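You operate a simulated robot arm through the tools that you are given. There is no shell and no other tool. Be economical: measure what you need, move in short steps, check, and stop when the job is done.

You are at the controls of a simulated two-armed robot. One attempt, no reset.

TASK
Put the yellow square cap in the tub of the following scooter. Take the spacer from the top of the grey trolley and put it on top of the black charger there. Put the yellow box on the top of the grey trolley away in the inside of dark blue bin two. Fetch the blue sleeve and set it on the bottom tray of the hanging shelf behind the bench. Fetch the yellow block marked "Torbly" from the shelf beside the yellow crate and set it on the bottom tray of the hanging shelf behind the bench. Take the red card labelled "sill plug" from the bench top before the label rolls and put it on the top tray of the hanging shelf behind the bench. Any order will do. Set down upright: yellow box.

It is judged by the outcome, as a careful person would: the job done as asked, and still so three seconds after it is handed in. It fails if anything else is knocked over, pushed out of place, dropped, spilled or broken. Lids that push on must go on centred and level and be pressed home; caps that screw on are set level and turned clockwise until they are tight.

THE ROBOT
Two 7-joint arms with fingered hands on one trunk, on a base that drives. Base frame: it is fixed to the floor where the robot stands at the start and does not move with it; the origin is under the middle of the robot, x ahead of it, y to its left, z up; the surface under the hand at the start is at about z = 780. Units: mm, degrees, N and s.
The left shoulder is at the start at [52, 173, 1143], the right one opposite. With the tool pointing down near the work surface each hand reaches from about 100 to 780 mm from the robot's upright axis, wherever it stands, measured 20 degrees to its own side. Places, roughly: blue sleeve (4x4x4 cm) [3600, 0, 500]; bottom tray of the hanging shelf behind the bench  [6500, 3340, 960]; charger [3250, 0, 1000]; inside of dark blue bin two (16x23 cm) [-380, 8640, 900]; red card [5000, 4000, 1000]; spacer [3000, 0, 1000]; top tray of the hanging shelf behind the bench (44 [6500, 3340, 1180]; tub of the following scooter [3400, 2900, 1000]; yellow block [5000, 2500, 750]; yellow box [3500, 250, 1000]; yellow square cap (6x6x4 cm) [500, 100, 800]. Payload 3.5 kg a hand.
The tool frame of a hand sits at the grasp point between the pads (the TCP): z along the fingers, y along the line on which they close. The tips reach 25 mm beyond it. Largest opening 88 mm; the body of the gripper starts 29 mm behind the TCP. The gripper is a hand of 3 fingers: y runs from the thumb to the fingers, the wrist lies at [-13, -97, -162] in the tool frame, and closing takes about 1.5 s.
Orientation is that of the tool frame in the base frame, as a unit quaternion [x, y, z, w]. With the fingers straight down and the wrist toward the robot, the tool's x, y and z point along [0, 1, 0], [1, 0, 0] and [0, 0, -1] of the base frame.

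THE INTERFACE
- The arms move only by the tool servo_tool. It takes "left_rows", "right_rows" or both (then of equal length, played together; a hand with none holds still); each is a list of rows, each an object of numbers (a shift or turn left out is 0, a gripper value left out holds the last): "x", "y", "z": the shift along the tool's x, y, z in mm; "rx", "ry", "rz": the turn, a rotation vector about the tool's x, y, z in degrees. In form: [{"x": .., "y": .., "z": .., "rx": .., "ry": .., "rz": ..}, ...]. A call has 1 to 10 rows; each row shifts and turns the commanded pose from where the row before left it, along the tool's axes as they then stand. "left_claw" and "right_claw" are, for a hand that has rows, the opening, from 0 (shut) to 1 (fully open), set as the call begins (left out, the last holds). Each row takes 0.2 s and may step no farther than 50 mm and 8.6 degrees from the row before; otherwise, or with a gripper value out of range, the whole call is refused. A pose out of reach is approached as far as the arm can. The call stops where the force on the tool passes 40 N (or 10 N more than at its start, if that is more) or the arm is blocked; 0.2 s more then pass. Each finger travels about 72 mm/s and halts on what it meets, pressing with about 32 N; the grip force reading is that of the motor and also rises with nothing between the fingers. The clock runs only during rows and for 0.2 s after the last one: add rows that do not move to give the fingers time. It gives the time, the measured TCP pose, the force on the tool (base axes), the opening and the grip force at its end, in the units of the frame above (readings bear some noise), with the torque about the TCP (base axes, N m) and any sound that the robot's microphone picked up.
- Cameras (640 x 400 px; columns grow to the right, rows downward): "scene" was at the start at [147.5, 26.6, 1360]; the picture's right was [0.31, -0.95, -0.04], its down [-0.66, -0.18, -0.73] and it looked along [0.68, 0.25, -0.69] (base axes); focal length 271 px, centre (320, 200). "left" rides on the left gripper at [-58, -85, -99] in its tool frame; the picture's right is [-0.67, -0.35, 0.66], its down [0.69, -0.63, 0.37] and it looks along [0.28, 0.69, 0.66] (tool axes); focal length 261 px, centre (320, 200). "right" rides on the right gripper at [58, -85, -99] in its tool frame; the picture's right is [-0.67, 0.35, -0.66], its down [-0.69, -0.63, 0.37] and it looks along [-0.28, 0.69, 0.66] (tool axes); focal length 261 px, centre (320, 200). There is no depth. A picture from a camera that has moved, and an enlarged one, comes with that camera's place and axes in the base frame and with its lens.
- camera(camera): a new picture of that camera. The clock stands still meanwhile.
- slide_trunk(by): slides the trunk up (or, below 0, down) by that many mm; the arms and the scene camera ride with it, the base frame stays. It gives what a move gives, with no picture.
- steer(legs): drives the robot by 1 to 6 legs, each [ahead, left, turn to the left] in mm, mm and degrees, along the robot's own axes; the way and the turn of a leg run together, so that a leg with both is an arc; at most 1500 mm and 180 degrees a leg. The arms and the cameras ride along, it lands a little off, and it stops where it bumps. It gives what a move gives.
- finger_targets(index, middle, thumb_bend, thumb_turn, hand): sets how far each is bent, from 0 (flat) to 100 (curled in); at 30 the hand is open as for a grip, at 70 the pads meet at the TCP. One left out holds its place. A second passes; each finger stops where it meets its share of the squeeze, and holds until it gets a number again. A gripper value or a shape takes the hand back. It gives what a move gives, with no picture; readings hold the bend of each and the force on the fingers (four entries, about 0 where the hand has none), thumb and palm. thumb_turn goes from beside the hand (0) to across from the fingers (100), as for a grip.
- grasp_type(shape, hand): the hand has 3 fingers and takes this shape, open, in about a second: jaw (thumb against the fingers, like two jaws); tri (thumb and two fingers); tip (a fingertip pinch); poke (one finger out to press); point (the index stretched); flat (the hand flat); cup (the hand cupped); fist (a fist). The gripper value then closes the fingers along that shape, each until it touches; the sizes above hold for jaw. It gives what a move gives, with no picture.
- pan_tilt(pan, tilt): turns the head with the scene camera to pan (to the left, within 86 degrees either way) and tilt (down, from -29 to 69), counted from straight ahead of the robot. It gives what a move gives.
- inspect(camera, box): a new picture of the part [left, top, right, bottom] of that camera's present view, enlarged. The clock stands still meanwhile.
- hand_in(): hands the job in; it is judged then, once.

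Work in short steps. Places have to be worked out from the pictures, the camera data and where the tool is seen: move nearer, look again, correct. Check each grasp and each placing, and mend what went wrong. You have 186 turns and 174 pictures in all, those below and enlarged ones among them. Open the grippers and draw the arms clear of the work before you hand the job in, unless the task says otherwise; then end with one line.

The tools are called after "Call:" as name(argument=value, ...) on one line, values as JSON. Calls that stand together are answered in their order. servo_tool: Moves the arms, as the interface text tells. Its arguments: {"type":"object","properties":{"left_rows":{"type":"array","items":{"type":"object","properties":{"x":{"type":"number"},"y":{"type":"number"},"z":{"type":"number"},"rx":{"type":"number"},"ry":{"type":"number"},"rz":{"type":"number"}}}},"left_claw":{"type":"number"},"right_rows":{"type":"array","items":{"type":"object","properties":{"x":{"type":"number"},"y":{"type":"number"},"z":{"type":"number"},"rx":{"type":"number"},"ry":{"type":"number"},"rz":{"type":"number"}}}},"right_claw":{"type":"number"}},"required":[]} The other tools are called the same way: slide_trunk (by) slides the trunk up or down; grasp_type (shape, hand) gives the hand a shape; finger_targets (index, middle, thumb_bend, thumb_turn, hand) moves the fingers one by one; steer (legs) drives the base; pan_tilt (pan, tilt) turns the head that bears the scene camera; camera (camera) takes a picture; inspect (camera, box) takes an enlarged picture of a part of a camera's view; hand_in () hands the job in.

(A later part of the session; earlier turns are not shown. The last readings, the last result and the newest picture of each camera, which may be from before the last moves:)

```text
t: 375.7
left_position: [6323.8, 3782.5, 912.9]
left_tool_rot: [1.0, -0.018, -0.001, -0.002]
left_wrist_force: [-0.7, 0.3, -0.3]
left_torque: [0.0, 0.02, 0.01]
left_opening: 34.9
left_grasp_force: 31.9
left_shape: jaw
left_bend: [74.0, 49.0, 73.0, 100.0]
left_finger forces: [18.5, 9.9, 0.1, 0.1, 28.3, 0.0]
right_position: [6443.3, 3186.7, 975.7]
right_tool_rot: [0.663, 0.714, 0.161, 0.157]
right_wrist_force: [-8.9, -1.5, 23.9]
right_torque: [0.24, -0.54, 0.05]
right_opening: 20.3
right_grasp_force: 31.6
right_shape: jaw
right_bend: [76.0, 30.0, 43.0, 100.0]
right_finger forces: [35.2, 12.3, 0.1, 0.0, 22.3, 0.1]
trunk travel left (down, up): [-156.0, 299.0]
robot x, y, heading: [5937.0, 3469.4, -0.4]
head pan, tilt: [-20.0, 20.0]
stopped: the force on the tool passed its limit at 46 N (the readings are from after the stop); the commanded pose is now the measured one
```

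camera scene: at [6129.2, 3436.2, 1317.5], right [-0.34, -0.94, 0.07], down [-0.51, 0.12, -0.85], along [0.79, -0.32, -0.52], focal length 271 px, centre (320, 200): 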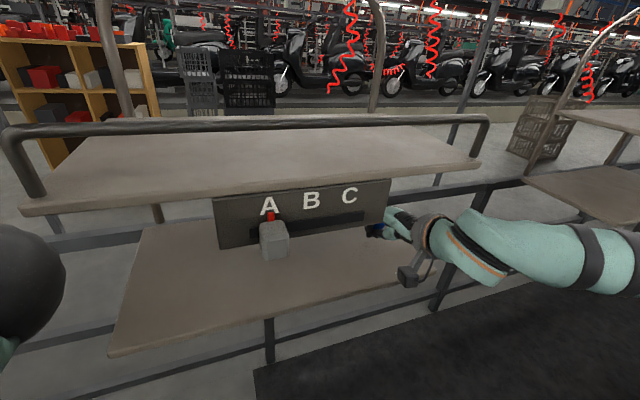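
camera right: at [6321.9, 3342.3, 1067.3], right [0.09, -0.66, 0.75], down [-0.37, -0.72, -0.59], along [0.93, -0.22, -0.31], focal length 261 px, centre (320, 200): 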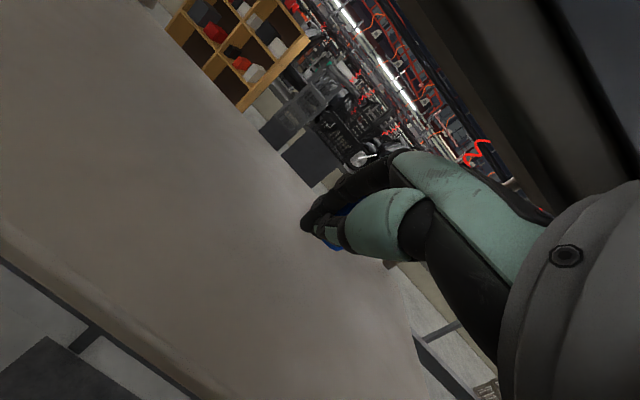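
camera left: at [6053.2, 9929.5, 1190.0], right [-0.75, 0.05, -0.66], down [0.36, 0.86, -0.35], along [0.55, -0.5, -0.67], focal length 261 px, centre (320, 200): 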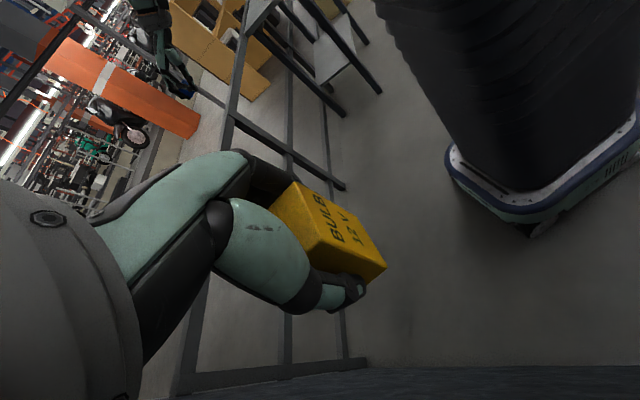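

Contact. I'll ease up 4 mm and open.

Call:
slide_trunk(by=5)

Call:
servo_tool(right_rows=[{}, {}, {}, {}, {}, {}, {}], right_claw=0.75)

Call:
inspect(camera="right", box=[160, 100, 480, 300])

Call:
inspect(camera="scene", box=[330, 180, 490, 280])

```text
t: 376.2
left_position: [6326.1, 3783.4, 917.6]
left_tool_rot: [1.0, -0.018, -0.001, -0.002]
left_wrist_force: [-0.4, 0.0, -0.5]
left_torque: [0.04, 0.04, -0.02]
left_opening: 34.7
left_grasp_force: 32.5
left_shape: jaw
left_bend: [74.0, 49.0, 73.0, 100.0]
left_finger forces: [18.5, 9.8, 0.0, 0.0, 28.3, 0.0]
right_position: [6444.2, 3186.3, 974.8]
right_tool_rot: [0.665, 0.714, 0.157, 0.152]
right_wrist_force: [-0.6, -0.4, 5.7]
right_torque: [0.02, -0.17, 0.01]
right_opening: 19.5
right_grasp_force: 32.3
right_shape: jaw
right_bend: [74.0, 30.0, 43.0, 100.0]
right_finger forces: [0.2, 12.1, 0.0, 0.1, 21.1, 0.0]
trunk travel left (down, up): [-161.0, 294.0]
robot x, y, heading: [5940.8, 3469.4, -0.3]
head pan, tilt: [-20.0, 20.0]
```

```text
t: 377.8
left_position: [6324.1, 3784.5, 918.8]
left_tool_rot: [1.0, -0.017, 0.0, -0.002]
left_wrist_force: [-0.1, 0.3, 0.0]
left_torque: [0.02, -0.01, -0.02]
left_opening: 34.7
left_grasp_force: 31.7
left_shape: jaw
left_bend: [74.0, 49.0, 73.0, 100.0]
left_finger forces: [18.5, 9.8, 0.0, 0.1, 28.3, 0.1]
right_position: [6442.6, 3186.9, 976.9]
right_tool_rot: [0.664, 0.714, 0.16, 0.154]
right_wrist_force: [6.2, -2.3, 34.0]
right_torque: [0.07, -0.17, -0.04]
right_opening: 46.9
right_grasp_force: 0.0
right_shape: jaw
right_bend: [27.0, 35.0, 81.0, 100.0]
right_finger forces: [0.1, 0.3, 0.0, 0.0, 33.5, 0.1]
trunk travel left (down, up): [-161.0, 294.0]
robot x, y, heading: [5941.0, 3470.3, -0.6]
head pan, tilt: [-20.0, 20.0]
```

```text
2.00 times, centred on (320, 200) of right
camera zoom: at [6321.3, 3237.6, 1028.4], right [0.08, -0.66, 0.75], down [-0.36, -0.72, -0.59], along [0.93, -0.22, -0.29], focal length 521 px, centre (320, 200)
```

zoom: 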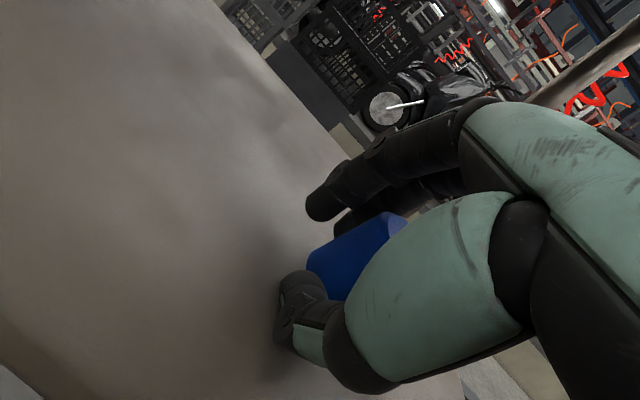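

```text
4.00 times, centred on (410, 230) of scene
camera zoom: at [6135.5, 3437.8, 1302.5], right [-0.34, -0.94, 0.08], down [-0.52, 0.12, -0.84], along [0.78, -0.32, -0.53], focal length 1085 px, centre (-40, 80)
```

zoom: 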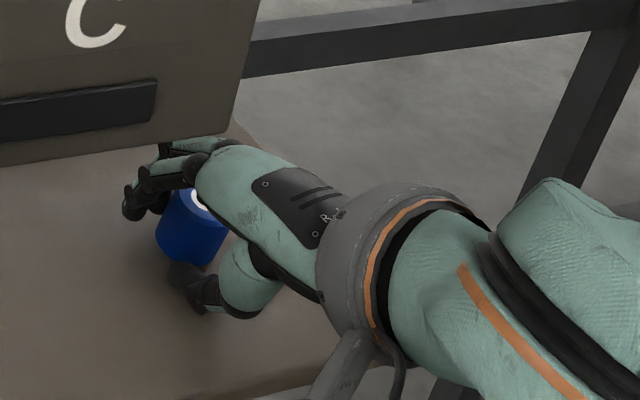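

The sleeve stands upright on the tray. I'll open fully, raise 50 mm via the trunk, then back straight out.

Call:
slide_trunk(by=12)

Call:
servo_tool(right_rows=[{}, {}, {}, {}], right_claw=1)

Call:
slide_trunk(by=36)

Call:
inspect(camera="scene", box=[330, 180, 490, 280])

```text
t: 378.4
left_position: [6322.7, 3784.5, 929.2]
left_tool_rot: [1.0, -0.017, -0.001, -0.001]
left_wrist_force: [0.6, 0.4, -0.8]
left_torque: [0.01, -0.02, -0.03]
left_opening: 34.8
left_grasp_force: 32.2
left_shape: jaw
left_bend: [74.0, 49.0, 73.0, 100.0]
left_finger forces: [18.5, 9.9, 0.0, 0.0, 28.3, 0.1]
right_position: [6443.8, 3186.6, 988.5]
right_tool_rot: [0.665, 0.713, 0.157, 0.154]
right_wrist_force: [0.4, -0.1, 24.2]
right_torque: [0.08, 0.1, 0.02]
right_opening: 50.8
right_grasp_force: 0.0
right_shape: jaw
right_bend: [27.0, 35.0, 73.0, 100.0]
right_finger forces: [0.0, 0.2, 0.1, 0.1, 24.1, 0.0]
trunk travel left (down, up): [-173.0, 282.0]
robot x, y, heading: [5936.6, 3468.6, -0.3]
head pan, tilt: [-20.0, 20.0]
```

```text
t: 379.4
left_position: [6322.8, 3784.0, 929.8]
left_tool_rot: [1.0, -0.017, 0.0, -0.001]
left_wrist_force: [-0.1, -0.2, -0.3]
left_torque: [0.0, -0.01, 0.0]
left_opening: 35.1
left_grasp_force: 32.3
left_shape: jaw
left_bend: [74.0, 49.0, 73.0, 100.0]
left_finger forces: [18.6, 9.8, 0.1, 0.0, 28.3, 0.1]
right_position: [6443.8, 3188.2, 995.1]
right_tool_rot: [0.662, 0.714, 0.163, 0.16]
right_wrist_force: [0.8, 0.4, 37.7]
right_torque: [0.13, 0.29, 0.01]
right_opening: 48.7
right_grasp_force: 0.0
right_shape: jaw
right_bend: [30.0, 30.0, 54.0, 99.0]
right_finger forces: [0.0, 0.0, 0.0, 0.1, 38.1, 0.1]
trunk travel left (down, up): [-173.0, 282.0]
robot x, y, heading: [5935.5, 3471.6, -0.4]
head pan, tilt: [-20.0, 20.0]
stopped in row 4 (right hand): the force on the tool passed its limit at 40 N (the readings are from after the stop); the commanded pose is now the measured one
```

```text
t: 380.2
left_position: [6326.0, 3782.6, 965.6]
left_tool_rot: [1.0, -0.017, -0.002, -0.002]
left_wrist_force: [0.1, 0.3, -0.6]
left_torque: [0.0, 0.01, -0.02]
left_opening: 34.6
left_grasp_force: 31.5
left_shape: jaw
left_bend: [74.0, 49.0, 73.0, 100.0]
left_finger forces: [18.4, 9.7, 0.1, 0.0, 28.3, 0.1]
right_position: [6442.6, 3184.7, 1032.0]
right_tool_rot: [0.664, 0.713, 0.163, 0.157]
right_wrist_force: [0.6, 0.1, 0.3]
right_torque: [0.03, -0.03, 0.03]
right_opening: 87.6
right_grasp_force: 0.0
right_shape: jaw
right_bend: [30.0, 30.0, 30.0, 98.0]
right_finger forces: [0.1, 0.0, 0.0, 0.0, 0.1, 0.0]
trunk travel left (down, up): [-209.0, 246.0]
robot x, y, heading: [5934.2, 3469.2, -0.2]
head pan, tilt: [-20.0, 20.0]
```

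```text
4.00 times, centred on (410, 230) of scene
camera zoom: at [6103.8, 3436.4, 1363.9], right [-0.34, -0.94, 0.06], down [-0.47, 0.12, -0.88], along [0.82, -0.32, -0.48], focal length 1085 px, centre (-40, 80)
```

zoom: 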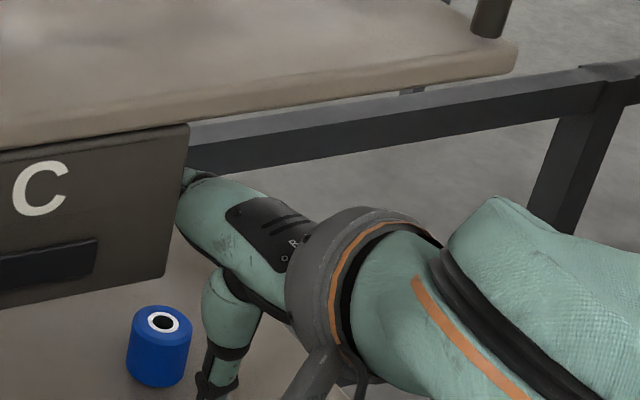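

Sleeve stands free under the open hand; fingertips clear its top by ~20 mm. Back straight out.

Call:
slide_trunk(by=8)

Call:
steer(legs=[[-220, 0, 0]])

Call:
camera(camera="scene")

```text
t: 380.8
left_position: [6326.6, 3783.4, 973.8]
left_tool_rot: [1.0, -0.017, -0.002, -0.002]
left_wrist_force: [-0.4, -0.2, -0.3]
left_torque: [0.03, 0.02, 0.02]
left_opening: 34.8
left_grasp_force: 31.9
left_shape: jaw
left_bend: [74.0, 49.0, 73.0, 100.0]
left_finger forces: [18.5, 9.9, 0.1, 0.1, 28.3, 0.0]
right_position: [6441.5, 3184.1, 1041.7]
right_tool_rot: [0.664, 0.713, 0.163, 0.158]
right_wrist_force: [0.3, -0.2, 0.2]
right_torque: [-0.03, 0.05, -0.02]
right_opening: 87.8
right_grasp_force: 0.2
right_shape: jaw
right_bend: [30.0, 30.0, 30.0, 98.0]
right_finger forces: [0.0, 0.0, 0.1, 0.1, 0.0, 0.1]
trunk travel left (down, up): [-217.0, 238.0]
robot x, y, heading: [5936.3, 3469.2, -0.1]
head pan, tilt: [-20.0, 20.0]
```

```text
t: 382.5
left_position: [6105.4, 3785.3, 973.5]
left_tool_rot: [1.0, -0.018, -0.002, -0.001]
left_wrist_force: [0.7, -0.1, -0.2]
left_torque: [0.02, -0.02, -0.02]
left_opening: 34.8
left_grasp_force: 31.9
left_shape: jaw
left_bend: [74.0, 49.0, 73.0, 100.0]
left_finger forces: [18.5, 9.9, 0.0, 0.0, 28.3, 0.0]
right_position: [6221.9, 3184.4, 1040.9]
right_tool_rot: [0.664, 0.712, 0.163, 0.157]
right_wrist_force: [-0.7, -0.4, -0.2]
right_torque: [-0.02, 0.01, 0.0]
right_opening: 87.6
right_grasp_force: 0.1
right_shape: jaw
right_bend: [30.0, 30.0, 30.0, 98.0]
right_finger forces: [0.0, 0.0, 0.0, 0.0, 0.0, 0.0]
trunk travel left (down, up): [-217.0, 238.0]
robot x, y, heading: [5718.1, 3468.9, -0.3]
head pan, tilt: [-20.0, 20.0]
```

```text
68 pictures are left
camera scene: at [5877.8, 3436.8, 1373.8], right [-0.34, -0.94, 0.05], down [-0.46, 0.12, -0.88], along [0.82, -0.32, -0.47], focal length 271 px, centre (320, 200)
```

scene: 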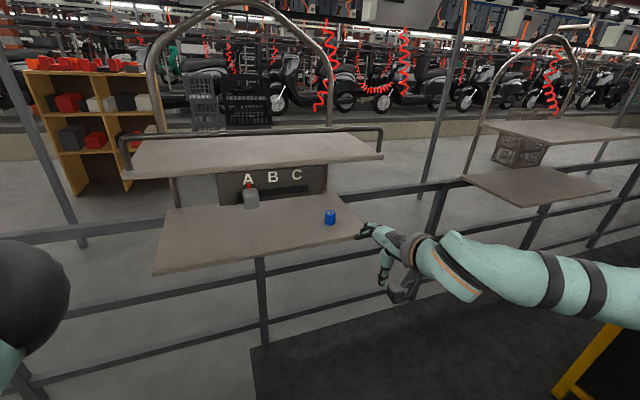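

Sleeve placed. The bench's back edge is at x≈5250, so I may be able to take the card (and block) from this corridor side. I'll go north of the carrier, turn 180° and look west.

Call:
steer(legs=[[60, 850, 0], [0, 0, -90], [0, 0, -90]])

Call:
slide_trunk(by=180)

Call:
pan_tilt(pan=25, tilt=25)

Call:
camera(camera="scene")

```text
t: 392.5
left_position: [5893.1, 3832.0, 972.6]
left_tool_rot: [-0.512, 0.859, 0.002, 0.002]
left_wrist_force: [0.5, -0.4, -0.8]
left_torque: [-0.02, -0.01, 0.01]
left_opening: 34.6
left_grasp_force: 32.5
left_shape: jaw
left_bend: [74.0, 49.0, 73.0, 100.0]
left_finger forces: [18.6, 9.9, 0.0, 0.0, 28.4, 0.0]
right_position: [5312.0, 3993.0, 1045.0]
right_tool_rot: [0.956, -0.181, -0.043, 0.226]
right_wrist_force: [22.0, -8.5, 2.9]
right_torque: [0.08, -0.19, -1.0]
right_opening: 88.1
right_grasp_force: 0.0
right_shape: jaw
right_bend: [30.0, 30.0, 31.0, 85.0]
right_finger forces: [0.1, 0.0, 0.0, 0.1, 22.8, 0.0]
trunk travel left (down, up): [-217.0, 238.0]
robot x, y, heading: [5780.4, 4321.5, -116.5]
head pan, tilt: [-20.0, 20.0]
stopped in leg 3: the force on the tool passed its limit at 48 N (the readings are from after the stop); the commanded pose is now the measured one
```

```text
t: 394.5
left_position: [5889.4, 3833.7, 1153.3]
left_tool_rot: [-0.511, 0.859, -0.001, 0.002]
left_wrist_force: [0.2, -0.3, -0.4]
left_torque: [0.0, 0.02, 0.01]
left_opening: 34.7
left_grasp_force: 32.3
left_shape: jaw
left_bend: [74.0, 49.0, 73.0, 100.0]
left_finger forces: [18.4, 9.8, 0.1, 0.1, 28.4, 0.0]
right_position: [5305.2, 3994.5, 1222.7]
right_tool_rot: [0.956, -0.184, -0.042, 0.225]
right_wrist_force: [0.7, -0.6, 0.1]
right_torque: [0.03, 0.02, 0.03]
right_opening: 88.2
right_grasp_force: 0.0
right_shape: jaw
right_bend: [30.0, 30.0, 30.0, 97.0]
right_finger forces: [0.1, 0.0, 0.0, 0.1, 0.0, 0.0]
trunk travel left (down, up): [-397.0, 58.0]
robot x, y, heading: [5779.1, 4321.7, -116.7]
head pan, tilt: [-20.0, 20.0]
```

```text
t: 395.6
left_position: [5889.4, 3834.2, 1152.3]
left_tool_rot: [-0.511, 0.859, 0.0, 0.001]
left_wrist_force: [0.3, 0.4, 0.3]
left_torque: [-0.01, -0.05, -0.02]
left_opening: 34.4
left_grasp_force: 31.7
left_shape: jaw
left_bend: [74.0, 49.0, 73.0, 100.0]
left_finger forces: [18.4, 9.8, 0.0, 0.0, 28.3, 0.0]
right_position: [5304.5, 3995.0, 1221.8]
right_tool_rot: [0.956, -0.184, -0.043, 0.226]
right_wrist_force: [0.1, -0.4, 0.4]
right_torque: [0.0, 0.0, -0.02]
right_opening: 88.1
right_grasp_force: 0.0
right_shape: jaw
right_bend: [30.0, 30.0, 30.0, 97.0]
right_finger forces: [0.0, 0.0, 0.0, 0.0, 0.0, 0.1]
trunk travel left (down, up): [-397.0, 58.0]
robot x, y, heading: [5780.8, 4320.1, -116.5]
head pan, tilt: [25.0, 25.0]
```

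```text
67 pictures are left
camera scene: at [5780.9, 4232.5, 1567.2], right [-1.0, 0.03, 0.0], down [0.02, 0.43, -0.9], along [-0.03, -0.9, -0.43], focal length 271 px, centre (320, 200)
```

scene: 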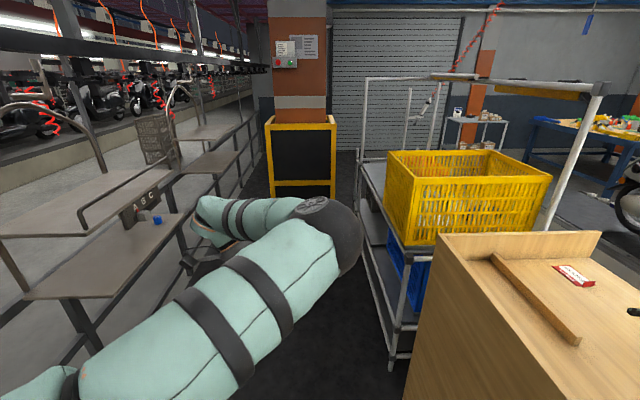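

The bench back panel was lightly touched; nothing moved. Cards lie on the bench surface (z≈940) around x≈4880; I must find the one reading "sill plug". I'll shift south and finish the turn to face the bench from behind.

Call:
steer(legs=[[233, 138, 0], [0, 0, -63.5]])

Call:
pan_tilt(pan=-5, tilt=38)

Call:
camera(camera="scene")

```text
t: 400.3
left_position: [5410.3, 3740.9, 1153.0]
left_tool_rot: [0.02, 1.0, -0.002, 0.002]
left_wrist_force: [0.0, 0.7, -0.9]
left_torque: [-0.02, -0.03, 0.02]
left_opening: 34.6
left_grasp_force: 32.5
left_shape: jaw
left_bend: [74.0, 49.0, 73.0, 100.0]
left_finger forces: [18.4, 9.7, 0.0, 0.1, 28.0, 0.0]
right_position: [5296.2, 4335.1, 1222.6]
right_tool_rot: [0.714, -0.661, -0.156, 0.168]
right_wrist_force: [-0.4, -0.6, -0.3]
right_torque: [-0.02, 0.0, 0.02]
right_opening: 87.7
right_grasp_force: 0.1
right_shape: jaw
right_bend: [30.0, 30.0, 30.0, 97.0]
right_finger forces: [0.1, 0.2, 0.1, 0.0, 0.0, 0.0]
trunk travel left (down, up): [-397.0, 58.0]
robot x, y, heading: [5798.2, 4054.3, 179.6]
head pan, tilt: [25.0, 25.0]
```

```text
t: 401.2
left_position: [5410.1, 3740.7, 1153.7]
left_tool_rot: [0.019, 1.0, -0.001, 0.002]
left_wrist_force: [-0.7, -0.2, -0.7]
left_torque: [-0.03, 0.0, 0.02]
left_opening: 34.4
left_grasp_force: 32.0
left_shape: jaw
left_bend: [74.0, 49.0, 73.0, 100.0]
left_finger forces: [18.5, 9.6, 0.0, 0.0, 28.1, 0.0]
right_position: [5297.2, 4336.1, 1222.8]
right_tool_rot: [0.715, -0.66, -0.155, 0.17]
right_wrist_force: [0.5, -0.8, -0.1]
right_torque: [0.01, -0.03, 0.0]
right_opening: 87.9
right_grasp_force: 0.1
right_shape: jaw
right_bend: [30.0, 30.0, 30.0, 97.0]
right_finger forces: [0.0, 0.0, 0.0, 0.1, 0.0, 0.0]
trunk travel left (down, up): [-397.0, 58.0]
robot x, y, heading: [5802.1, 4052.5, 179.5]
head pan, tilt: [-5.0, 38.0]
```

```text
66 pictures are left
camera scene: at [5719.1, 4061.0, 1546.8], right [0.09, 1.0, 0.0], down [0.62, -0.06, -0.78], along [-0.78, 0.07, -0.62], focal length 271 px, centre (320, 200)
```

scene: 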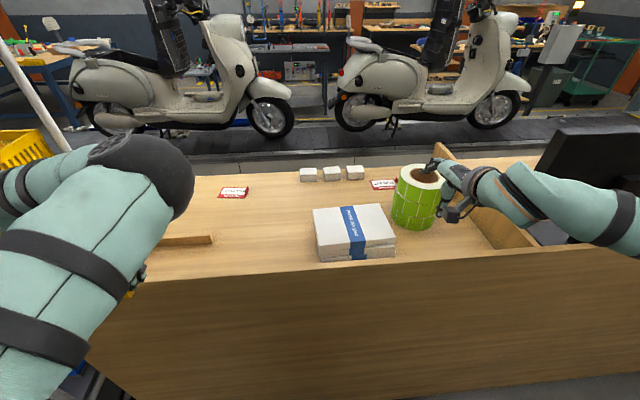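

One red card lies right in front of the green label roll, another to the left. Zoom on both.

Call:
inspect(camera="scene", box=[350, 160, 430, 210])

Call:
inspect(camera="scene", box=[195, 165, 275, 215])

```text
8.00 times, centred on (390, 185) of scene
camera zoom: at [5719.1, 4061.0, 1546.8], right [0.09, 1.0, 0.0], down [0.62, -0.06, -0.78], along [-0.78, 0.07, -0.62], focal length 2171 px, centre (-240, 320)
```

zoom: 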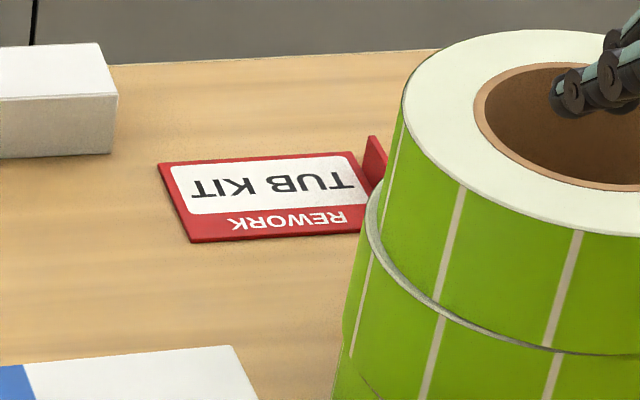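

```text
8.00 times, centred on (235, 190) of scene
camera zoom: at [5719.1, 4061.0, 1546.8], right [0.09, 1.0, 0.0], down [0.62, -0.06, -0.78], along [-0.78, 0.07, -0.62], focal length 2171 px, centre (1000, 280)
```

zoom: 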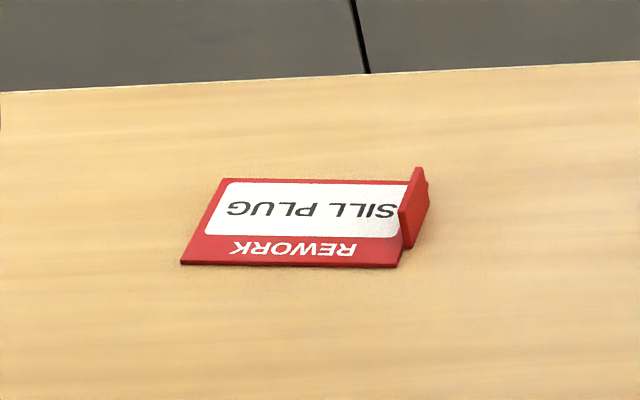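

Found "SILL PLUG": card x≈4850–4915, y≈3757–3857, with an upright fin along its north end (y≈3860). I'll raise the trunk a bit, move to (5525, 3630), level the right hand and yaw it so it pinches across the fin.

Call:
slide_trunk(by=40)

Call:
steer(legs=[[0, 423, 0], [270, 0, 0]])

Call:
servo_tool(right_rows=[{"rx": 8, "rz": -3}, {"rx": 8, "rz": -3}, {"rx": 8, "rz": -3}, {"rz": -8}, {"rz": -8}, {"rz": -8}, {"rz": -8}, {"rz": -8}, {"rz": -8}, {}])

```text
t: 402.1
left_position: [5409.0, 3741.5, 1193.8]
left_tool_rot: [0.019, 1.0, -0.002, 0.002]
left_wrist_force: [0.6, 1.0, -0.5]
left_torque: [0.01, 0.03, -0.01]
left_opening: 34.6
left_grasp_force: 32.4
left_shape: jaw
left_bend: [74.0, 49.0, 73.0, 100.0]
left_finger forces: [18.4, 9.6, 0.1, 0.0, 28.0, 0.1]
right_position: [5296.7, 4335.3, 1263.5]
right_tool_rot: [0.715, -0.661, -0.155, 0.169]
right_wrist_force: [0.6, -0.3, 0.4]
right_torque: [0.0, -0.01, -0.01]
right_opening: 88.0
right_grasp_force: 0.1
right_shape: jaw
right_bend: [30.0, 30.0, 30.0, 97.0]
right_finger forces: [0.0, 0.0, 0.0, 0.1, 0.0, 0.0]
trunk travel left (down, up): [-437.0, 18.0]
robot x, y, heading: [5800.0, 4053.4, 179.5]
head pan, tilt: [-5.0, 38.0]
```

```text
t: 406.2
left_position: [5170.3, 3320.3, 1190.3]
left_tool_rot: [0.016, 1.0, -0.002, 0.006]
left_wrist_force: [0.1, 0.2, -0.4]
left_torque: [0.0, -0.07, -0.05]
left_opening: 34.6
left_grasp_force: 31.9
left_shape: jaw
left_bend: [74.0, 49.0, 73.0, 100.0]
left_finger forces: [18.5, 9.8, 0.1, 0.0, 28.3, 0.0]
right_position: [5053.8, 3912.7, 1259.1]
right_tool_rot: [0.717, -0.659, -0.152, 0.167]
right_wrist_force: [-1.6, 0.3, -0.8]
right_torque: [0.01, -0.03, 0.01]
right_opening: 87.9
right_grasp_force: 0.1
right_shape: jaw
right_bend: [30.0, 30.0, 30.0, 97.0]
right_finger forces: [0.1, 0.0, 0.0, 0.0, 0.1, 0.0]
trunk travel left (down, up): [-437.0, 18.0]
robot x, y, heading: [5565.3, 3636.5, -180.0]
head pan, tilt: [-5.0, 38.0]
stopped in leg 2: the robot was blocked; the commanded pose is now the measured one
```

```text
t: 408.4
left_position: [5178.9, 3321.1, 1192.3]
left_tool_rot: [0.017, 1.0, -0.002, 0.002]
left_wrist_force: [-0.2, -0.9, -0.3]
left_torque: [-0.03, 0.01, -0.01]
left_opening: 34.6
left_grasp_force: 31.9
left_shape: jaw
left_bend: [74.0, 49.0, 73.0, 100.0]
left_finger forces: [18.5, 9.9, 0.0, 0.0, 28.3, 0.1]
right_position: [5072.9, 3903.3, 1265.8]
right_tool_rot: [0.856, -0.514, -0.041, -0.016]
right_wrist_force: [0.1, 0.0, 0.1]
right_torque: [0.0, 0.02, -0.01]
right_opening: 87.9
right_grasp_force: 0.2
right_shape: jaw
right_bend: [30.0, 30.0, 30.0, 97.0]
right_finger forces: [0.1, 0.0, 0.0, 0.1, 0.0, 0.0]
right hand out of reach, approached as far as the arm can: row 5, 6, 7, 8, 9
trunk travel left (down, up): [-437.0, 18.0]
robot x, y, heading: [5567.1, 3635.3, -179.9]
head pan, tilt: [-5.0, 38.0]
```

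The base touched the bench back at x≈5565, so I'll back 15 mm. I'll lower the trunk 100 (left hand stays above rim and crate), then extend the right arm toward the card where more yaw is available.

Call:
steer(legs=[[-15, 0, 0]])

Call:
slide_trunk(by=-100)

Call:
servo_tool(right_rows=[{"x": -20, "y": 32}, {"x": -20, "y": 32}, {"x": -20, "y": 32}, {"x": -20, "y": 32}, {}])

```text
t: 409.1
left_position: [5189.8, 3320.2, 1191.5]
left_tool_rot: [0.016, 1.0, -0.002, 0.004]
left_wrist_force: [-0.4, 0.5, 0.4]
left_torque: [-0.01, -0.03, 0.04]
left_opening: 34.8
left_grasp_force: 32.2
left_shape: jaw
left_bend: [74.0, 49.0, 73.0, 100.0]
left_finger forces: [18.5, 9.7, 0.0, 0.0, 28.3, 0.0]
right_position: [5084.3, 3903.7, 1263.6]
right_tool_rot: [0.856, -0.515, -0.039, -0.017]
right_wrist_force: [0.1, -0.1, -0.6]
right_torque: [0.0, 0.01, -0.03]
right_opening: 87.8
right_grasp_force: 0.1
right_shape: jaw
right_bend: [30.0, 30.0, 30.0, 97.0]
right_finger forces: [0.0, 0.1, 0.0, 0.1, 0.1, 0.1]
trunk travel left (down, up): [-437.0, 18.0]
robot x, y, heading: [5578.3, 3638.7, -180.1]
head pan, tilt: [-5.0, 38.0]
```

```text
t: 410.5
left_position: [5193.9, 3320.9, 1092.7]
left_tool_rot: [0.017, 1.0, -0.002, 0.002]
left_wrist_force: [-0.7, 0.0, 0.7]
left_torque: [0.01, -0.03, -0.01]
left_opening: 34.6
left_grasp_force: 32.0
left_shape: jaw
left_bend: [74.0, 49.0, 73.0, 100.0]
left_finger forces: [18.5, 9.7, 0.0, 0.1, 28.3, 0.0]
right_position: [5087.8, 3902.3, 1164.6]
right_tool_rot: [0.857, -0.514, -0.04, -0.015]
right_wrist_force: [0.7, -0.6, -0.9]
right_torque: [-0.02, 0.0, -0.02]
right_opening: 87.7
right_grasp_force: 0.2
right_shape: jaw
right_bend: [30.0, 30.0, 30.0, 97.0]
right_finger forces: [0.0, 0.0, 0.0, 0.0, 0.0, 0.0]
trunk travel left (down, up): [-337.0, 118.0]
robot x, y, heading: [5582.2, 3635.7, -180.1]
head pan, tilt: [-5.0, 38.0]
```

```text
t: 411.7
left_position: [5193.3, 3320.0, 1093.0]
left_tool_rot: [0.016, 1.0, -0.002, 0.001]
left_wrist_force: [0.0, -0.6, -0.9]
left_torque: [0.04, 0.02, 0.0]
left_opening: 34.8
left_grasp_force: 32.1
left_shape: jaw
left_bend: [74.0, 49.0, 73.0, 100.0]
left_finger forces: [18.5, 9.9, 0.0, 0.1, 28.2, 0.0]
right_position: [5063.1, 3906.1, 1167.2]
right_tool_rot: [0.856, -0.514, -0.041, -0.016]
right_wrist_force: [0.1, 0.4, -0.5]
right_torque: [0.0, -0.03, -0.01]
right_opening: 87.8
right_grasp_force: 0.0
right_shape: jaw
right_bend: [30.0, 30.0, 30.0, 97.0]
right_finger forces: [0.1, 0.0, 0.0, 0.0, 0.1, 0.0]
right hand out of reach, approached as far as the arm can: row 1, 2, 3, 4
trunk travel left (down, up): [-337.0, 118.0]
robot x, y, heading: [5584.3, 3636.9, -180.1]
head pan, tilt: [-5.0, 38.0]
```

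Yaw in this direction is limited. I'll unwind and try the opposite yaw (wrist inward) for the right hand.

Call:
servo_tool(right_rows=[{"rz": 8.5}, {"rz": 8.5}, {"rz": 8.5}, {"rz": 8.5}, {"rz": 8.5}, {"rz": 8.5}, {"rz": 8.5}, {"rz": 8.5}, {"rz": 8.5}, {}])

Call:
servo_tool(right_rows=[{"rz": 8.5}, {"rz": 8.5}, {"rz": 8.5}, {"rz": 8.5}, {"rz": 8.5}, {"rz": 8.5}, {"rz": 8.5}, {}])

```text
t: 413.9
left_position: [5193.5, 3320.3, 1093.2]
left_tool_rot: [0.015, 1.0, -0.002, 0.003]
left_wrist_force: [-0.3, 0.5, -0.2]
left_torque: [0.02, -0.01, 0.02]
left_opening: 34.6
left_grasp_force: 32.1
left_shape: jaw
left_bend: [74.0, 49.0, 73.0, 100.0]
left_finger forces: [18.5, 9.8, 0.0, 0.0, 28.2, 0.1]
right_position: [5063.8, 3905.9, 1167.9]
right_tool_rot: [-0.353, 0.935, 0.042, -0.013]
right_wrist_force: [1.0, -0.5, 0.1]
right_torque: [0.0, 0.01, -0.01]
right_opening: 87.7
right_grasp_force: 0.0
right_shape: jaw
right_bend: [30.0, 30.0, 30.0, 97.0]
right_finger forces: [0.0, 0.1, 0.0, 0.1, 0.0, 0.0]
trunk travel left (down, up): [-337.0, 118.0]
robot x, y, heading: [5586.8, 3637.5, -180.1]
head pan, tilt: [-5.0, 38.0]
```

```text
t: 415.7
left_position: [5193.1, 3320.0, 1093.2]
left_tool_rot: [0.015, 1.0, -0.002, 0.002]
left_wrist_force: [0.6, 0.4, 0.2]
left_torque: [0.0, -0.04, 0.02]
left_opening: 34.6
left_grasp_force: 31.7
left_shape: jaw
left_bend: [74.0, 49.0, 73.0, 100.0]
left_finger forces: [18.5, 9.8, 0.0, 0.0, 28.2, 0.0]
right_position: [5063.2, 3906.4, 1168.1]
right_tool_rot: [0.157, 0.987, 0.031, -0.032]
right_wrist_force: [0.5, 0.0, 0.0]
right_torque: [0.0, 0.02, -0.03]
right_opening: 87.8
right_grasp_force: 0.1
right_shape: jaw
right_bend: [30.0, 30.0, 30.0, 97.0]
right_finger forces: [0.0, 0.0, 0.0, 0.0, 0.0, 0.0]
trunk travel left (down, up): [-337.0, 118.0]
robot x, y, heading: [5580.1, 3636.0, -180.1]
head pan, tilt: [-5.0, 38.0]
```

It rotates freely this way. I'll trim to align (tool y along +y), level, and move above the fin at [4882, 3860], z≈1060.

Call:
servo_tool(right_rows=[{"rx": 1, "ry": -1.4, "rz": -6}, {"rx": 1, "ry": -1.4, "rz": -6}, {"rx": 1, "ry": -1.4, "rz": -6}, {"x": 36, "y": -9, "z": 20}, {"x": 36, "y": -9, "z": 20}, {"x": 36, "y": -9, "z": 20}, {"x": 36, "y": -9, "z": 20}, {"x": 36, "y": -9, "z": 20}, {}])

Call:
camera(camera="right")

Call:
inspect(camera="scene", box=[180, 130, 420, 280])

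```text
t: 417.7
left_position: [5192.5, 3320.8, 1094.2]
left_tool_rot: [0.016, 1.0, -0.002, 0.002]
left_wrist_force: [-0.5, 0.2, 0.1]
left_torque: [-0.02, -0.03, 0.0]
left_opening: 34.3
left_grasp_force: 32.1
left_shape: jaw
left_bend: [74.0, 49.0, 73.0, 100.0]
left_finger forces: [18.5, 9.8, 0.0, 0.0, 28.3, 0.0]
right_position: [4947.0, 3868.8, 1096.6]
right_tool_rot: [0.0, 1.0, 0.003, 0.006]
right_wrist_force: [-0.5, -1.1, -0.2]
right_torque: [-0.01, -0.05, -0.01]
right_opening: 87.8
right_grasp_force: 0.0
right_shape: jaw
right_bend: [30.0, 30.0, 30.0, 97.0]
right_finger forces: [0.0, 0.1, 0.0, 0.0, 0.1, 0.0]
right hand out of reach, approached as far as the arm can: row 7, 8
trunk travel left (down, up): [-337.0, 118.0]
robot x, y, heading: [5583.8, 3634.9, -180.3]
head pan, tilt: [-5.0, 38.0]
```

```text
63 pictures are left
camera right: at [4888.9, 3782.9, 1194.1], right [0.66, 0.34, 0.67], down [0.69, -0.63, -0.36], along [0.29, 0.7, -0.65], focal length 261 px, centre (320, 200)
```

right: 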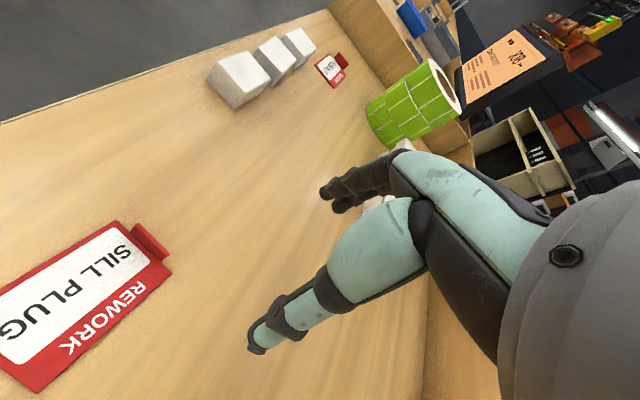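

```text
2.67 times, centred on (300, 205) of scene
camera zoom: at [5485.3, 3641.9, 1482.5], right [0.09, 1.0, 0.0], down [0.64, -0.05, -0.76], along [-0.76, 0.07, -0.65], focal length 724 px, centre (373, 187)
```

zoom: 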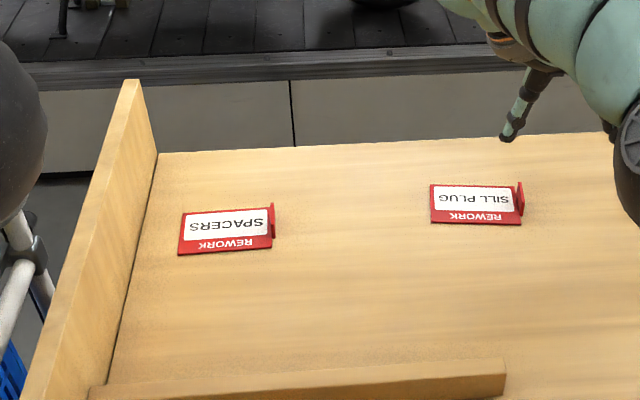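

Fin confirmed at [4883, 3861]. The arm is short by ~60 mm; lowering the trunk brings the shoulder forward and down.

Call:
slide_trunk(by=-60)

Call:
servo_tool(right_rows=[{"x": 25, "z": 5}, {"x": 25}, {"x": 12, "y": -3}, {}])

Call:
camera(camera="right")

```text
t: 418.3
left_position: [5189.7, 3321.6, 1055.4]
left_tool_rot: [0.015, 1.0, -0.003, 0.006]
left_wrist_force: [-0.9, 0.1, -0.5]
left_torque: [0.0, -0.01, -0.02]
left_opening: 34.5
left_grasp_force: 32.7
left_shape: jaw
left_bend: [74.0, 49.0, 73.0, 100.0]
left_finger forces: [18.5, 9.9, 0.1, 0.1, 28.3, 0.0]
right_position: [4943.1, 3869.6, 1055.3]
right_tool_rot: [0.0, 1.0, 0.005, 0.011]
right_wrist_force: [-1.1, 0.3, 1.1]
right_torque: [0.0, 0.0, 0.03]
right_opening: 87.9
right_grasp_force: 0.1
right_shape: jaw
right_bend: [30.0, 30.0, 30.0, 97.0]
right_finger forces: [0.0, 0.0, 0.0, 0.0, 0.0, 0.0]
trunk travel left (down, up): [-301.0, 153.0]
robot x, y, heading: [5580.3, 3639.5, -180.1]
head pan, tilt: [-5.0, 38.0]
stopped: the force on the tool passed its limit at 63 N (the readings are from after the stop); the commanded pose is now the measured one
```

```text
t: 419.3
left_position: [5192.9, 3320.9, 1056.5]
left_tool_rot: [0.016, 1.0, -0.003, 0.005]
left_wrist_force: [0.8, 2.8, -2.6]
left_torque: [-0.24, 0.23, 0.25]
left_opening: 34.6
left_grasp_force: 32.3
left_shape: jaw
left_bend: [74.0, 49.0, 73.0, 100.0]
left_finger forces: [18.5, 9.9, 0.1, 0.1, 28.4, 0.0]
right_position: [4940.0, 3869.5, 1056.8]
right_tool_rot: [0.0, 1.0, 0.003, 0.009]
right_wrist_force: [0.2, -0.5, -0.4]
right_torque: [-0.02, 0.01, 0.01]
right_opening: 88.3
right_grasp_force: 0.1
right_shape: jaw
right_bend: [30.0, 30.0, 30.0, 97.0]
right_finger forces: [0.0, 0.0, 0.0, 0.0, 0.0, 0.0]
right hand out of reach, approached as far as the arm can: row 1, 2, 3
trunk travel left (down, up): [-301.0, 153.0]
robot x, y, heading: [5581.5, 3635.0, -179.7]
head pan, tilt: [-5.0, 38.0]
```

```text
61 pictures are left
camera right: at [4881.6, 3783.7, 1153.3], right [0.66, 0.34, 0.67], down [0.69, -0.63, -0.36], along [0.3, 0.7, -0.65], focal length 261 px, centre (320, 200)
```

right: 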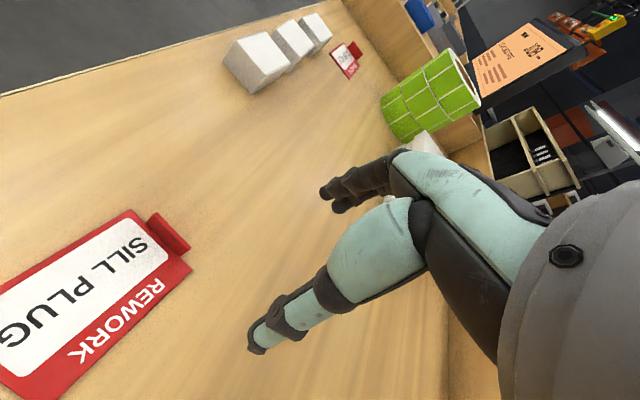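

The left hand touched something on that slide; I'll raise the trunk 15 to relieve it and check with its camera. For reach, I'll tilt the right hand 20° forward along the fin, which gains ~55 mm.

Call:
slide_trunk(by=15)

Call:
camera(camera="left")

Call:
servo_tool(right_rows=[{"ry": 7}, {"ry": 7}, {"ry": 7}, {"x": 18.8, "z": 6.8, "y": -3}, {"x": 18.8, "z": 6.8, "y": -3}, {"x": 17, "z": 6, "y": -2}, {}])

```text
t: 419.9
left_position: [5193.4, 3321.0, 1072.2]
left_tool_rot: [0.015, 1.0, -0.003, 0.004]
left_wrist_force: [-0.6, -1.3, -0.1]
left_torque: [0.0, -0.01, -0.01]
left_opening: 34.7
left_grasp_force: 32.4
left_shape: jaw
left_bend: [74.0, 49.0, 73.0, 100.0]
left_finger forces: [18.6, 9.8, 0.1, 0.0, 28.4, 0.1]
right_position: [4943.3, 3869.4, 1074.2]
right_tool_rot: [-0.001, 1.0, 0.004, 0.007]
right_wrist_force: [-0.3, -0.6, 0.0]
right_torque: [-0.03, 0.01, 0.01]
right_opening: 87.8
right_grasp_force: 0.1
right_shape: jaw
right_bend: [30.0, 30.0, 30.0, 97.0]
right_finger forces: [0.1, 0.0, 0.0, 0.0, 0.1, 0.0]
trunk travel left (down, up): [-316.0, 138.0]
robot x, y, heading: [5580.6, 3637.6, -180.1]
head pan, tilt: [-5.0, 38.0]
```

```text
60 pictures are left
camera left: at [5249.3, 3234.7, 1172.5], right [0.66, -0.37, -0.65], down [-0.7, -0.61, -0.37], along [-0.26, 0.7, -0.67], focal length 261 px, centre (320, 200)
```

left: 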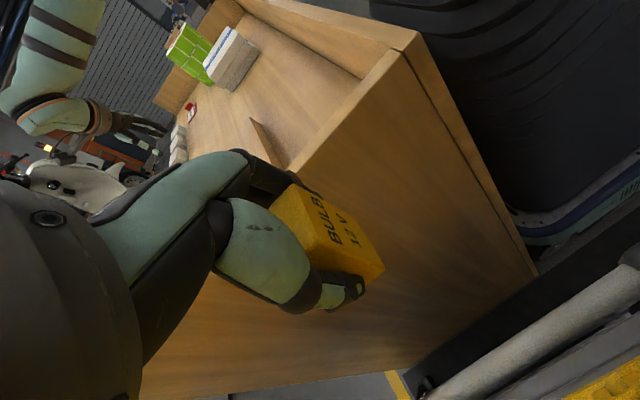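

```text
t: 421.5
left_position: [5192.3, 3322.6, 1071.5]
left_tool_rot: [0.016, 1.0, -0.003, 0.005]
left_wrist_force: [0.0, 0.4, 0.3]
left_torque: [0.0, 0.0, 0.02]
left_opening: 34.6
left_grasp_force: 31.8
left_shape: jaw
left_bend: [74.0, 49.0, 73.0, 100.0]
left_finger forces: [18.4, 9.8, 0.1, 0.1, 28.3, 0.0]
right_position: [4887.7, 3860.7, 1074.3]
right_tool_rot: [-0.002, 0.984, 0.002, -0.176]
right_wrist_force: [-0.4, 0.4, -0.7]
right_torque: [-0.01, 0.01, 0.02]
right_opening: 88.0
right_grasp_force: 0.0
right_shape: jaw
right_bend: [30.0, 30.0, 30.0, 97.0]
right_finger forces: [0.0, 0.1, 0.0, 0.1, 0.0, 0.0]
trunk travel left (down, up): [-316.0, 138.0]
robot x, y, heading: [5583.4, 3635.1, -180.1]
head pan, tilt: [-5.0, 38.0]
```

Right TCP is over the fin at [4888, 3861]. Descend in stages to z≈980.

Call:
servo_tool(right_rows=[{"z": 28, "x": -10}, {"z": 28, "x": -10}, {"z": 19, "x": -7}, {}])

Call:
camera(camera="right")

Call:
inspect(camera="scene", box=[260, 150, 420, 250])

```text
t: 422.5
left_position: [5192.4, 3319.6, 1070.9]
left_tool_rot: [0.016, 1.0, -0.002, 0.005]
left_wrist_force: [-0.5, -0.1, -1.0]
left_torque: [-0.01, -0.01, 0.0]
left_opening: 34.5
left_grasp_force: 32.0
left_shape: jaw
left_bend: [74.0, 49.0, 73.0, 100.0]
left_finger forces: [18.5, 9.8, 0.0, 0.1, 28.4, 0.0]
right_position: [4897.3, 3863.7, 995.6]
right_tool_rot: [-0.002, 0.984, 0.003, -0.177]
right_wrist_force: [0.0, -0.1, 0.3]
right_torque: [0.01, -0.01, 0.01]
right_opening: 88.0
right_grasp_force: 0.1
right_shape: jaw
right_bend: [30.0, 30.0, 30.0, 97.0]
right_finger forces: [0.0, 0.0, 0.1, 0.0, 0.0, 0.1]
right hand out of reach, approached as far as the arm can: row 1, 2
trunk travel left (down, up): [-316.0, 138.0]
robot x, y, heading: [5582.2, 3633.3, -180.0]
head pan, tilt: [-5.0, 38.0]
```

```text
59 pictures are left
camera right: at [4878.9, 3777.9, 1106.8], right [0.86, 0.35, 0.38], down [0.52, -0.62, -0.59], along [0.04, 0.7, -0.71], focal length 261 px, centre (320, 200)
```

right: 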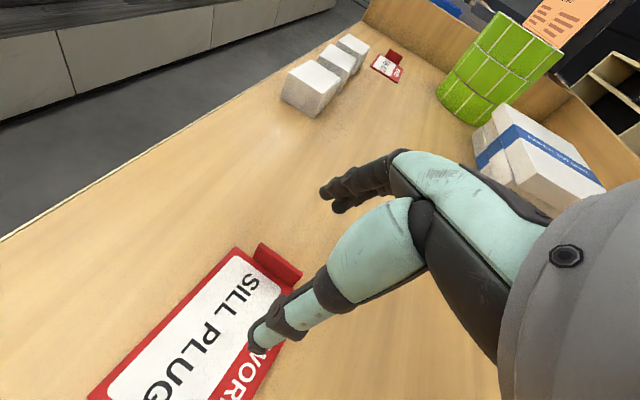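

```text
4.00 times, centred on (340, 200) of scene
camera zoom: at [5478.6, 3641.9, 1460.4], right [0.09, 1.0, 0.0], down [0.65, -0.05, -0.75], along [-0.75, 0.07, -0.66], focal length 1085 px, centre (240, 200)
```

zoom: 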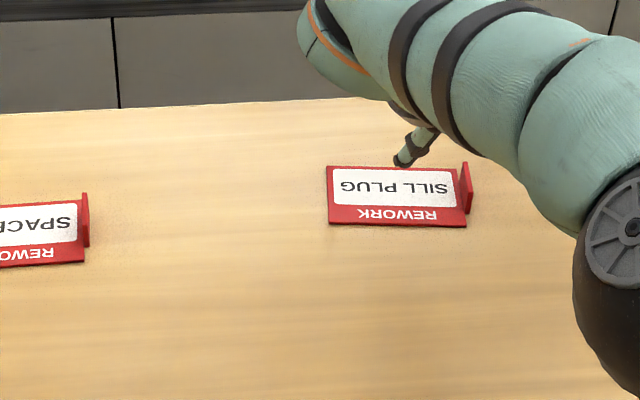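

Alignment with the fin looks good (fin at [4883, 3862]). Lower the last ~16 mm carefully.

Call:
servo_tool(right_rows=[{"z": 7, "y": -1}, {"z": 7}, {"z": 3}, {}])

Call:
camera(camera="right")

```text
t: 423.5
left_position: [5192.7, 3321.1, 1072.6]
left_tool_rot: [0.016, 1.0, -0.003, 0.004]
left_wrist_force: [-0.3, 1.3, 0.0]
left_torque: [-0.01, 0.0, 0.02]
left_opening: 34.5
left_grasp_force: 32.5
left_shape: jaw
left_bend: [74.0, 49.0, 73.0, 100.0]
left_finger forces: [18.5, 9.9, 0.1, 0.1, 28.3, 0.1]
right_position: [4900.2, 3864.2, 980.2]
right_tool_rot: [-0.001, 0.984, 0.003, -0.177]
right_wrist_force: [0.0, 0.4, 0.1]
right_torque: [-0.02, 0.02, 0.02]
right_opening: 87.6
right_grasp_force: 0.1
right_shape: jaw
right_bend: [30.0, 30.0, 30.0, 97.0]
right_finger forces: [0.0, 0.0, 0.0, 0.0, 0.1, 0.1]
right hand out of reach, approached as far as the arm can: row 1, 2
trunk travel left (down, up): [-316.0, 138.0]
robot x, y, heading: [5580.4, 3639.0, -179.9]
head pan, tilt: [-5.0, 38.0]
```

```text
57 pictures are left
camera right: at [4882.2, 3779.0, 1091.3], right [0.86, 0.35, 0.38], down [0.52, -0.62, -0.59], along [0.04, 0.7, -0.71], focal length 261 px, centre (320, 200)
```

right: 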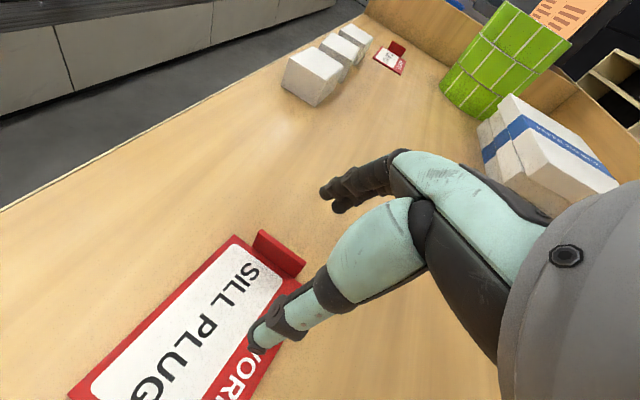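

Just 4 mm lower and then close on the fin.

Call:
servo_tool(right_rows=[{"z": 4, "x": 4}, {}])

Call:
servo_tool(right_rows=[{}, {}, {}, {}, {}, {}, {}, {}, {}], right_claw=0)

Call:
camera(camera="right")

```text
t: 424.1
left_position: [5193.0, 3320.9, 1070.5]
left_tool_rot: [0.015, 1.0, -0.003, 0.004]
left_wrist_force: [-0.6, -0.1, 0.1]
left_torque: [0.02, 0.01, -0.02]
left_opening: 34.3
left_grasp_force: 31.7
left_shape: jaw
left_bend: [74.0, 49.0, 73.0, 100.0]
left_finger forces: [18.5, 9.7, 0.1, 0.0, 28.3, 0.1]
right_position: [4900.0, 3864.3, 979.7]
right_tool_rot: [-0.001, 0.984, 0.003, -0.177]
right_wrist_force: [-1.1, -0.4, -0.7]
right_torque: [0.04, 0.0, -0.02]
right_opening: 87.8
right_grasp_force: 0.2
right_shape: jaw
right_bend: [30.0, 30.0, 30.0, 97.0]
right_finger forces: [0.0, 0.0, 0.0, 0.1, 0.1, 0.0]
right hand out of reach, approached as far as the arm can: row 1
trunk travel left (down, up): [-316.0, 138.0]
robot x, y, heading: [5578.8, 3635.2, -180.0]
head pan, tilt: [-5.0, 38.0]
```

```text
t: 426.1
left_position: [5193.6, 3321.1, 1071.0]
left_tool_rot: [0.015, 1.0, -0.003, 0.004]
left_wrist_force: [-0.6, 0.2, -0.8]
left_torque: [0.06, 0.03, 0.02]
left_opening: 34.3
left_grasp_force: 32.1
left_shape: jaw
left_bend: [74.0, 49.0, 73.0, 100.0]
left_finger forces: [18.5, 9.8, 0.0, 0.0, 28.3, 0.1]
right_position: [4899.9, 3863.5, 980.2]
right_tool_rot: [-0.001, 0.984, 0.003, -0.178]
right_wrist_force: [1.6, 0.2, 0.6]
right_torque: [-0.04, -0.01, 0.0]
right_opening: 0.0
right_grasp_force: 32.1
right_shape: jaw
right_bend: [70.0, 70.0, 76.0, 100.0]
right_finger forces: [0.0, 0.0, 0.0, 0.0, 0.0, 0.1]
trunk travel left (down, up): [-316.0, 138.0]
robot x, y, heading: [5579.9, 3636.4, -180.2]
head pan, tilt: [-5.0, 38.0]
```

```text
56 pictures are left
camera right: at [4882.1, 3778.8, 1091.4], right [0.86, 0.35, 0.38], down [0.52, -0.62, -0.59], along [0.04, 0.7, -0.71], focal length 261 px, centre (320, 200)
```

right: 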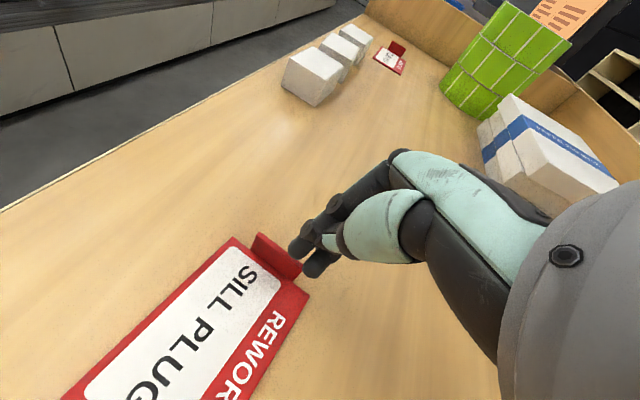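

It closed just above the fin: the bench is ~10 mm lower than estimated. I'll reopen, raise the left hand, and lower by the trunk ~15 mm, shifting a bit forward.

Call:
servo_tool(left_rows=[{"z": -25}, {"z": -25}, {}, {}, {}, {}], right_rows=[{}, {}, {}, {}, {}, {}], right_claw=1)

Call:
slide_trunk(by=-15)

Call:
servo_tool(right_rows=[{"x": 8, "z": 3}, {}])

```text
t: 427.5
left_position: [5191.2, 3321.9, 1121.4]
left_tool_rot: [0.016, 1.0, -0.003, 0.004]
left_wrist_force: [-0.3, -0.5, -1.6]
left_torque: [-0.01, 0.02, 0.01]
left_opening: 34.5
left_grasp_force: 32.0
left_shape: jaw
left_bend: [74.0, 49.0, 73.0, 100.0]
left_finger forces: [18.5, 9.9, 0.0, 0.0, 28.2, 0.0]
right_position: [4900.7, 3864.5, 980.2]
right_tool_rot: [-0.002, 0.984, 0.003, -0.177]
right_wrist_force: [0.2, -0.2, 0.5]
right_torque: [0.03, 0.03, 0.01]
right_opening: 87.1
right_grasp_force: 0.0
right_shape: jaw
right_bend: [30.0, 30.0, 30.0, 98.0]
right_finger forces: [0.0, 0.1, 0.0, 0.1, 0.0, 0.0]
trunk travel left (down, up): [-316.0, 138.0]
robot x, y, heading: [5582.4, 3636.5, -180.0]
head pan, tilt: [-5.0, 38.0]
```

```text
t: 428.2
left_position: [5191.9, 3320.6, 1106.3]
left_tool_rot: [0.015, 1.0, -0.002, 0.005]
left_wrist_force: [0.5, -0.7, -1.2]
left_torque: [0.0, -0.01, -0.02]
left_opening: 34.6
left_grasp_force: 31.6
left_shape: jaw
left_bend: [74.0, 49.0, 73.0, 100.0]
left_finger forces: [18.5, 9.8, 0.0, 0.1, 28.2, 0.0]
right_position: [4900.3, 3864.0, 963.5]
right_tool_rot: [-0.001, 0.984, 0.003, -0.177]
right_wrist_force: [0.5, 0.2, -0.3]
right_torque: [0.01, -0.03, 0.0]
right_opening: 87.6
right_grasp_force: 0.1
right_shape: jaw
right_bend: [30.0, 30.0, 30.0, 98.0]
right_finger forces: [0.1, 0.0, 0.0, 0.1, 0.1, 0.0]
trunk travel left (down, up): [-301.0, 153.0]
robot x, y, heading: [5582.8, 3636.1, -180.1]
head pan, tilt: [-5.0, 38.0]
```

```text
t: 428.8
left_position: [5192.5, 3321.5, 1106.1]
left_tool_rot: [0.015, 1.0, -0.003, 0.004]
left_wrist_force: [0.7, -0.6, -0.1]
left_torque: [0.0, -0.03, 0.03]
left_opening: 34.6
left_grasp_force: 31.9
left_shape: jaw
left_bend: [74.0, 49.0, 73.0, 100.0]
left_finger forces: [18.5, 9.8, 0.1, 0.0, 28.3, 0.0]
right_position: [4897.3, 3867.4, 964.8]
right_tool_rot: [-0.002, 0.984, 0.003, -0.178]
right_wrist_force: [0.0, -0.4, 0.8]
right_torque: [-0.02, -0.02, 0.01]
right_opening: 87.5
right_grasp_force: 0.0
right_shape: jaw
right_bend: [30.0, 30.0, 30.0, 98.0]
right_finger forces: [0.0, 0.0, 0.0, 0.0, 0.0, 0.0]
right hand out of reach, approached as far as the arm can: row 1
trunk travel left (down, up): [-301.0, 153.0]
robot x, y, heading: [5582.0, 3637.4, -180.1]
head pan, tilt: [-5.0, 38.0]
```

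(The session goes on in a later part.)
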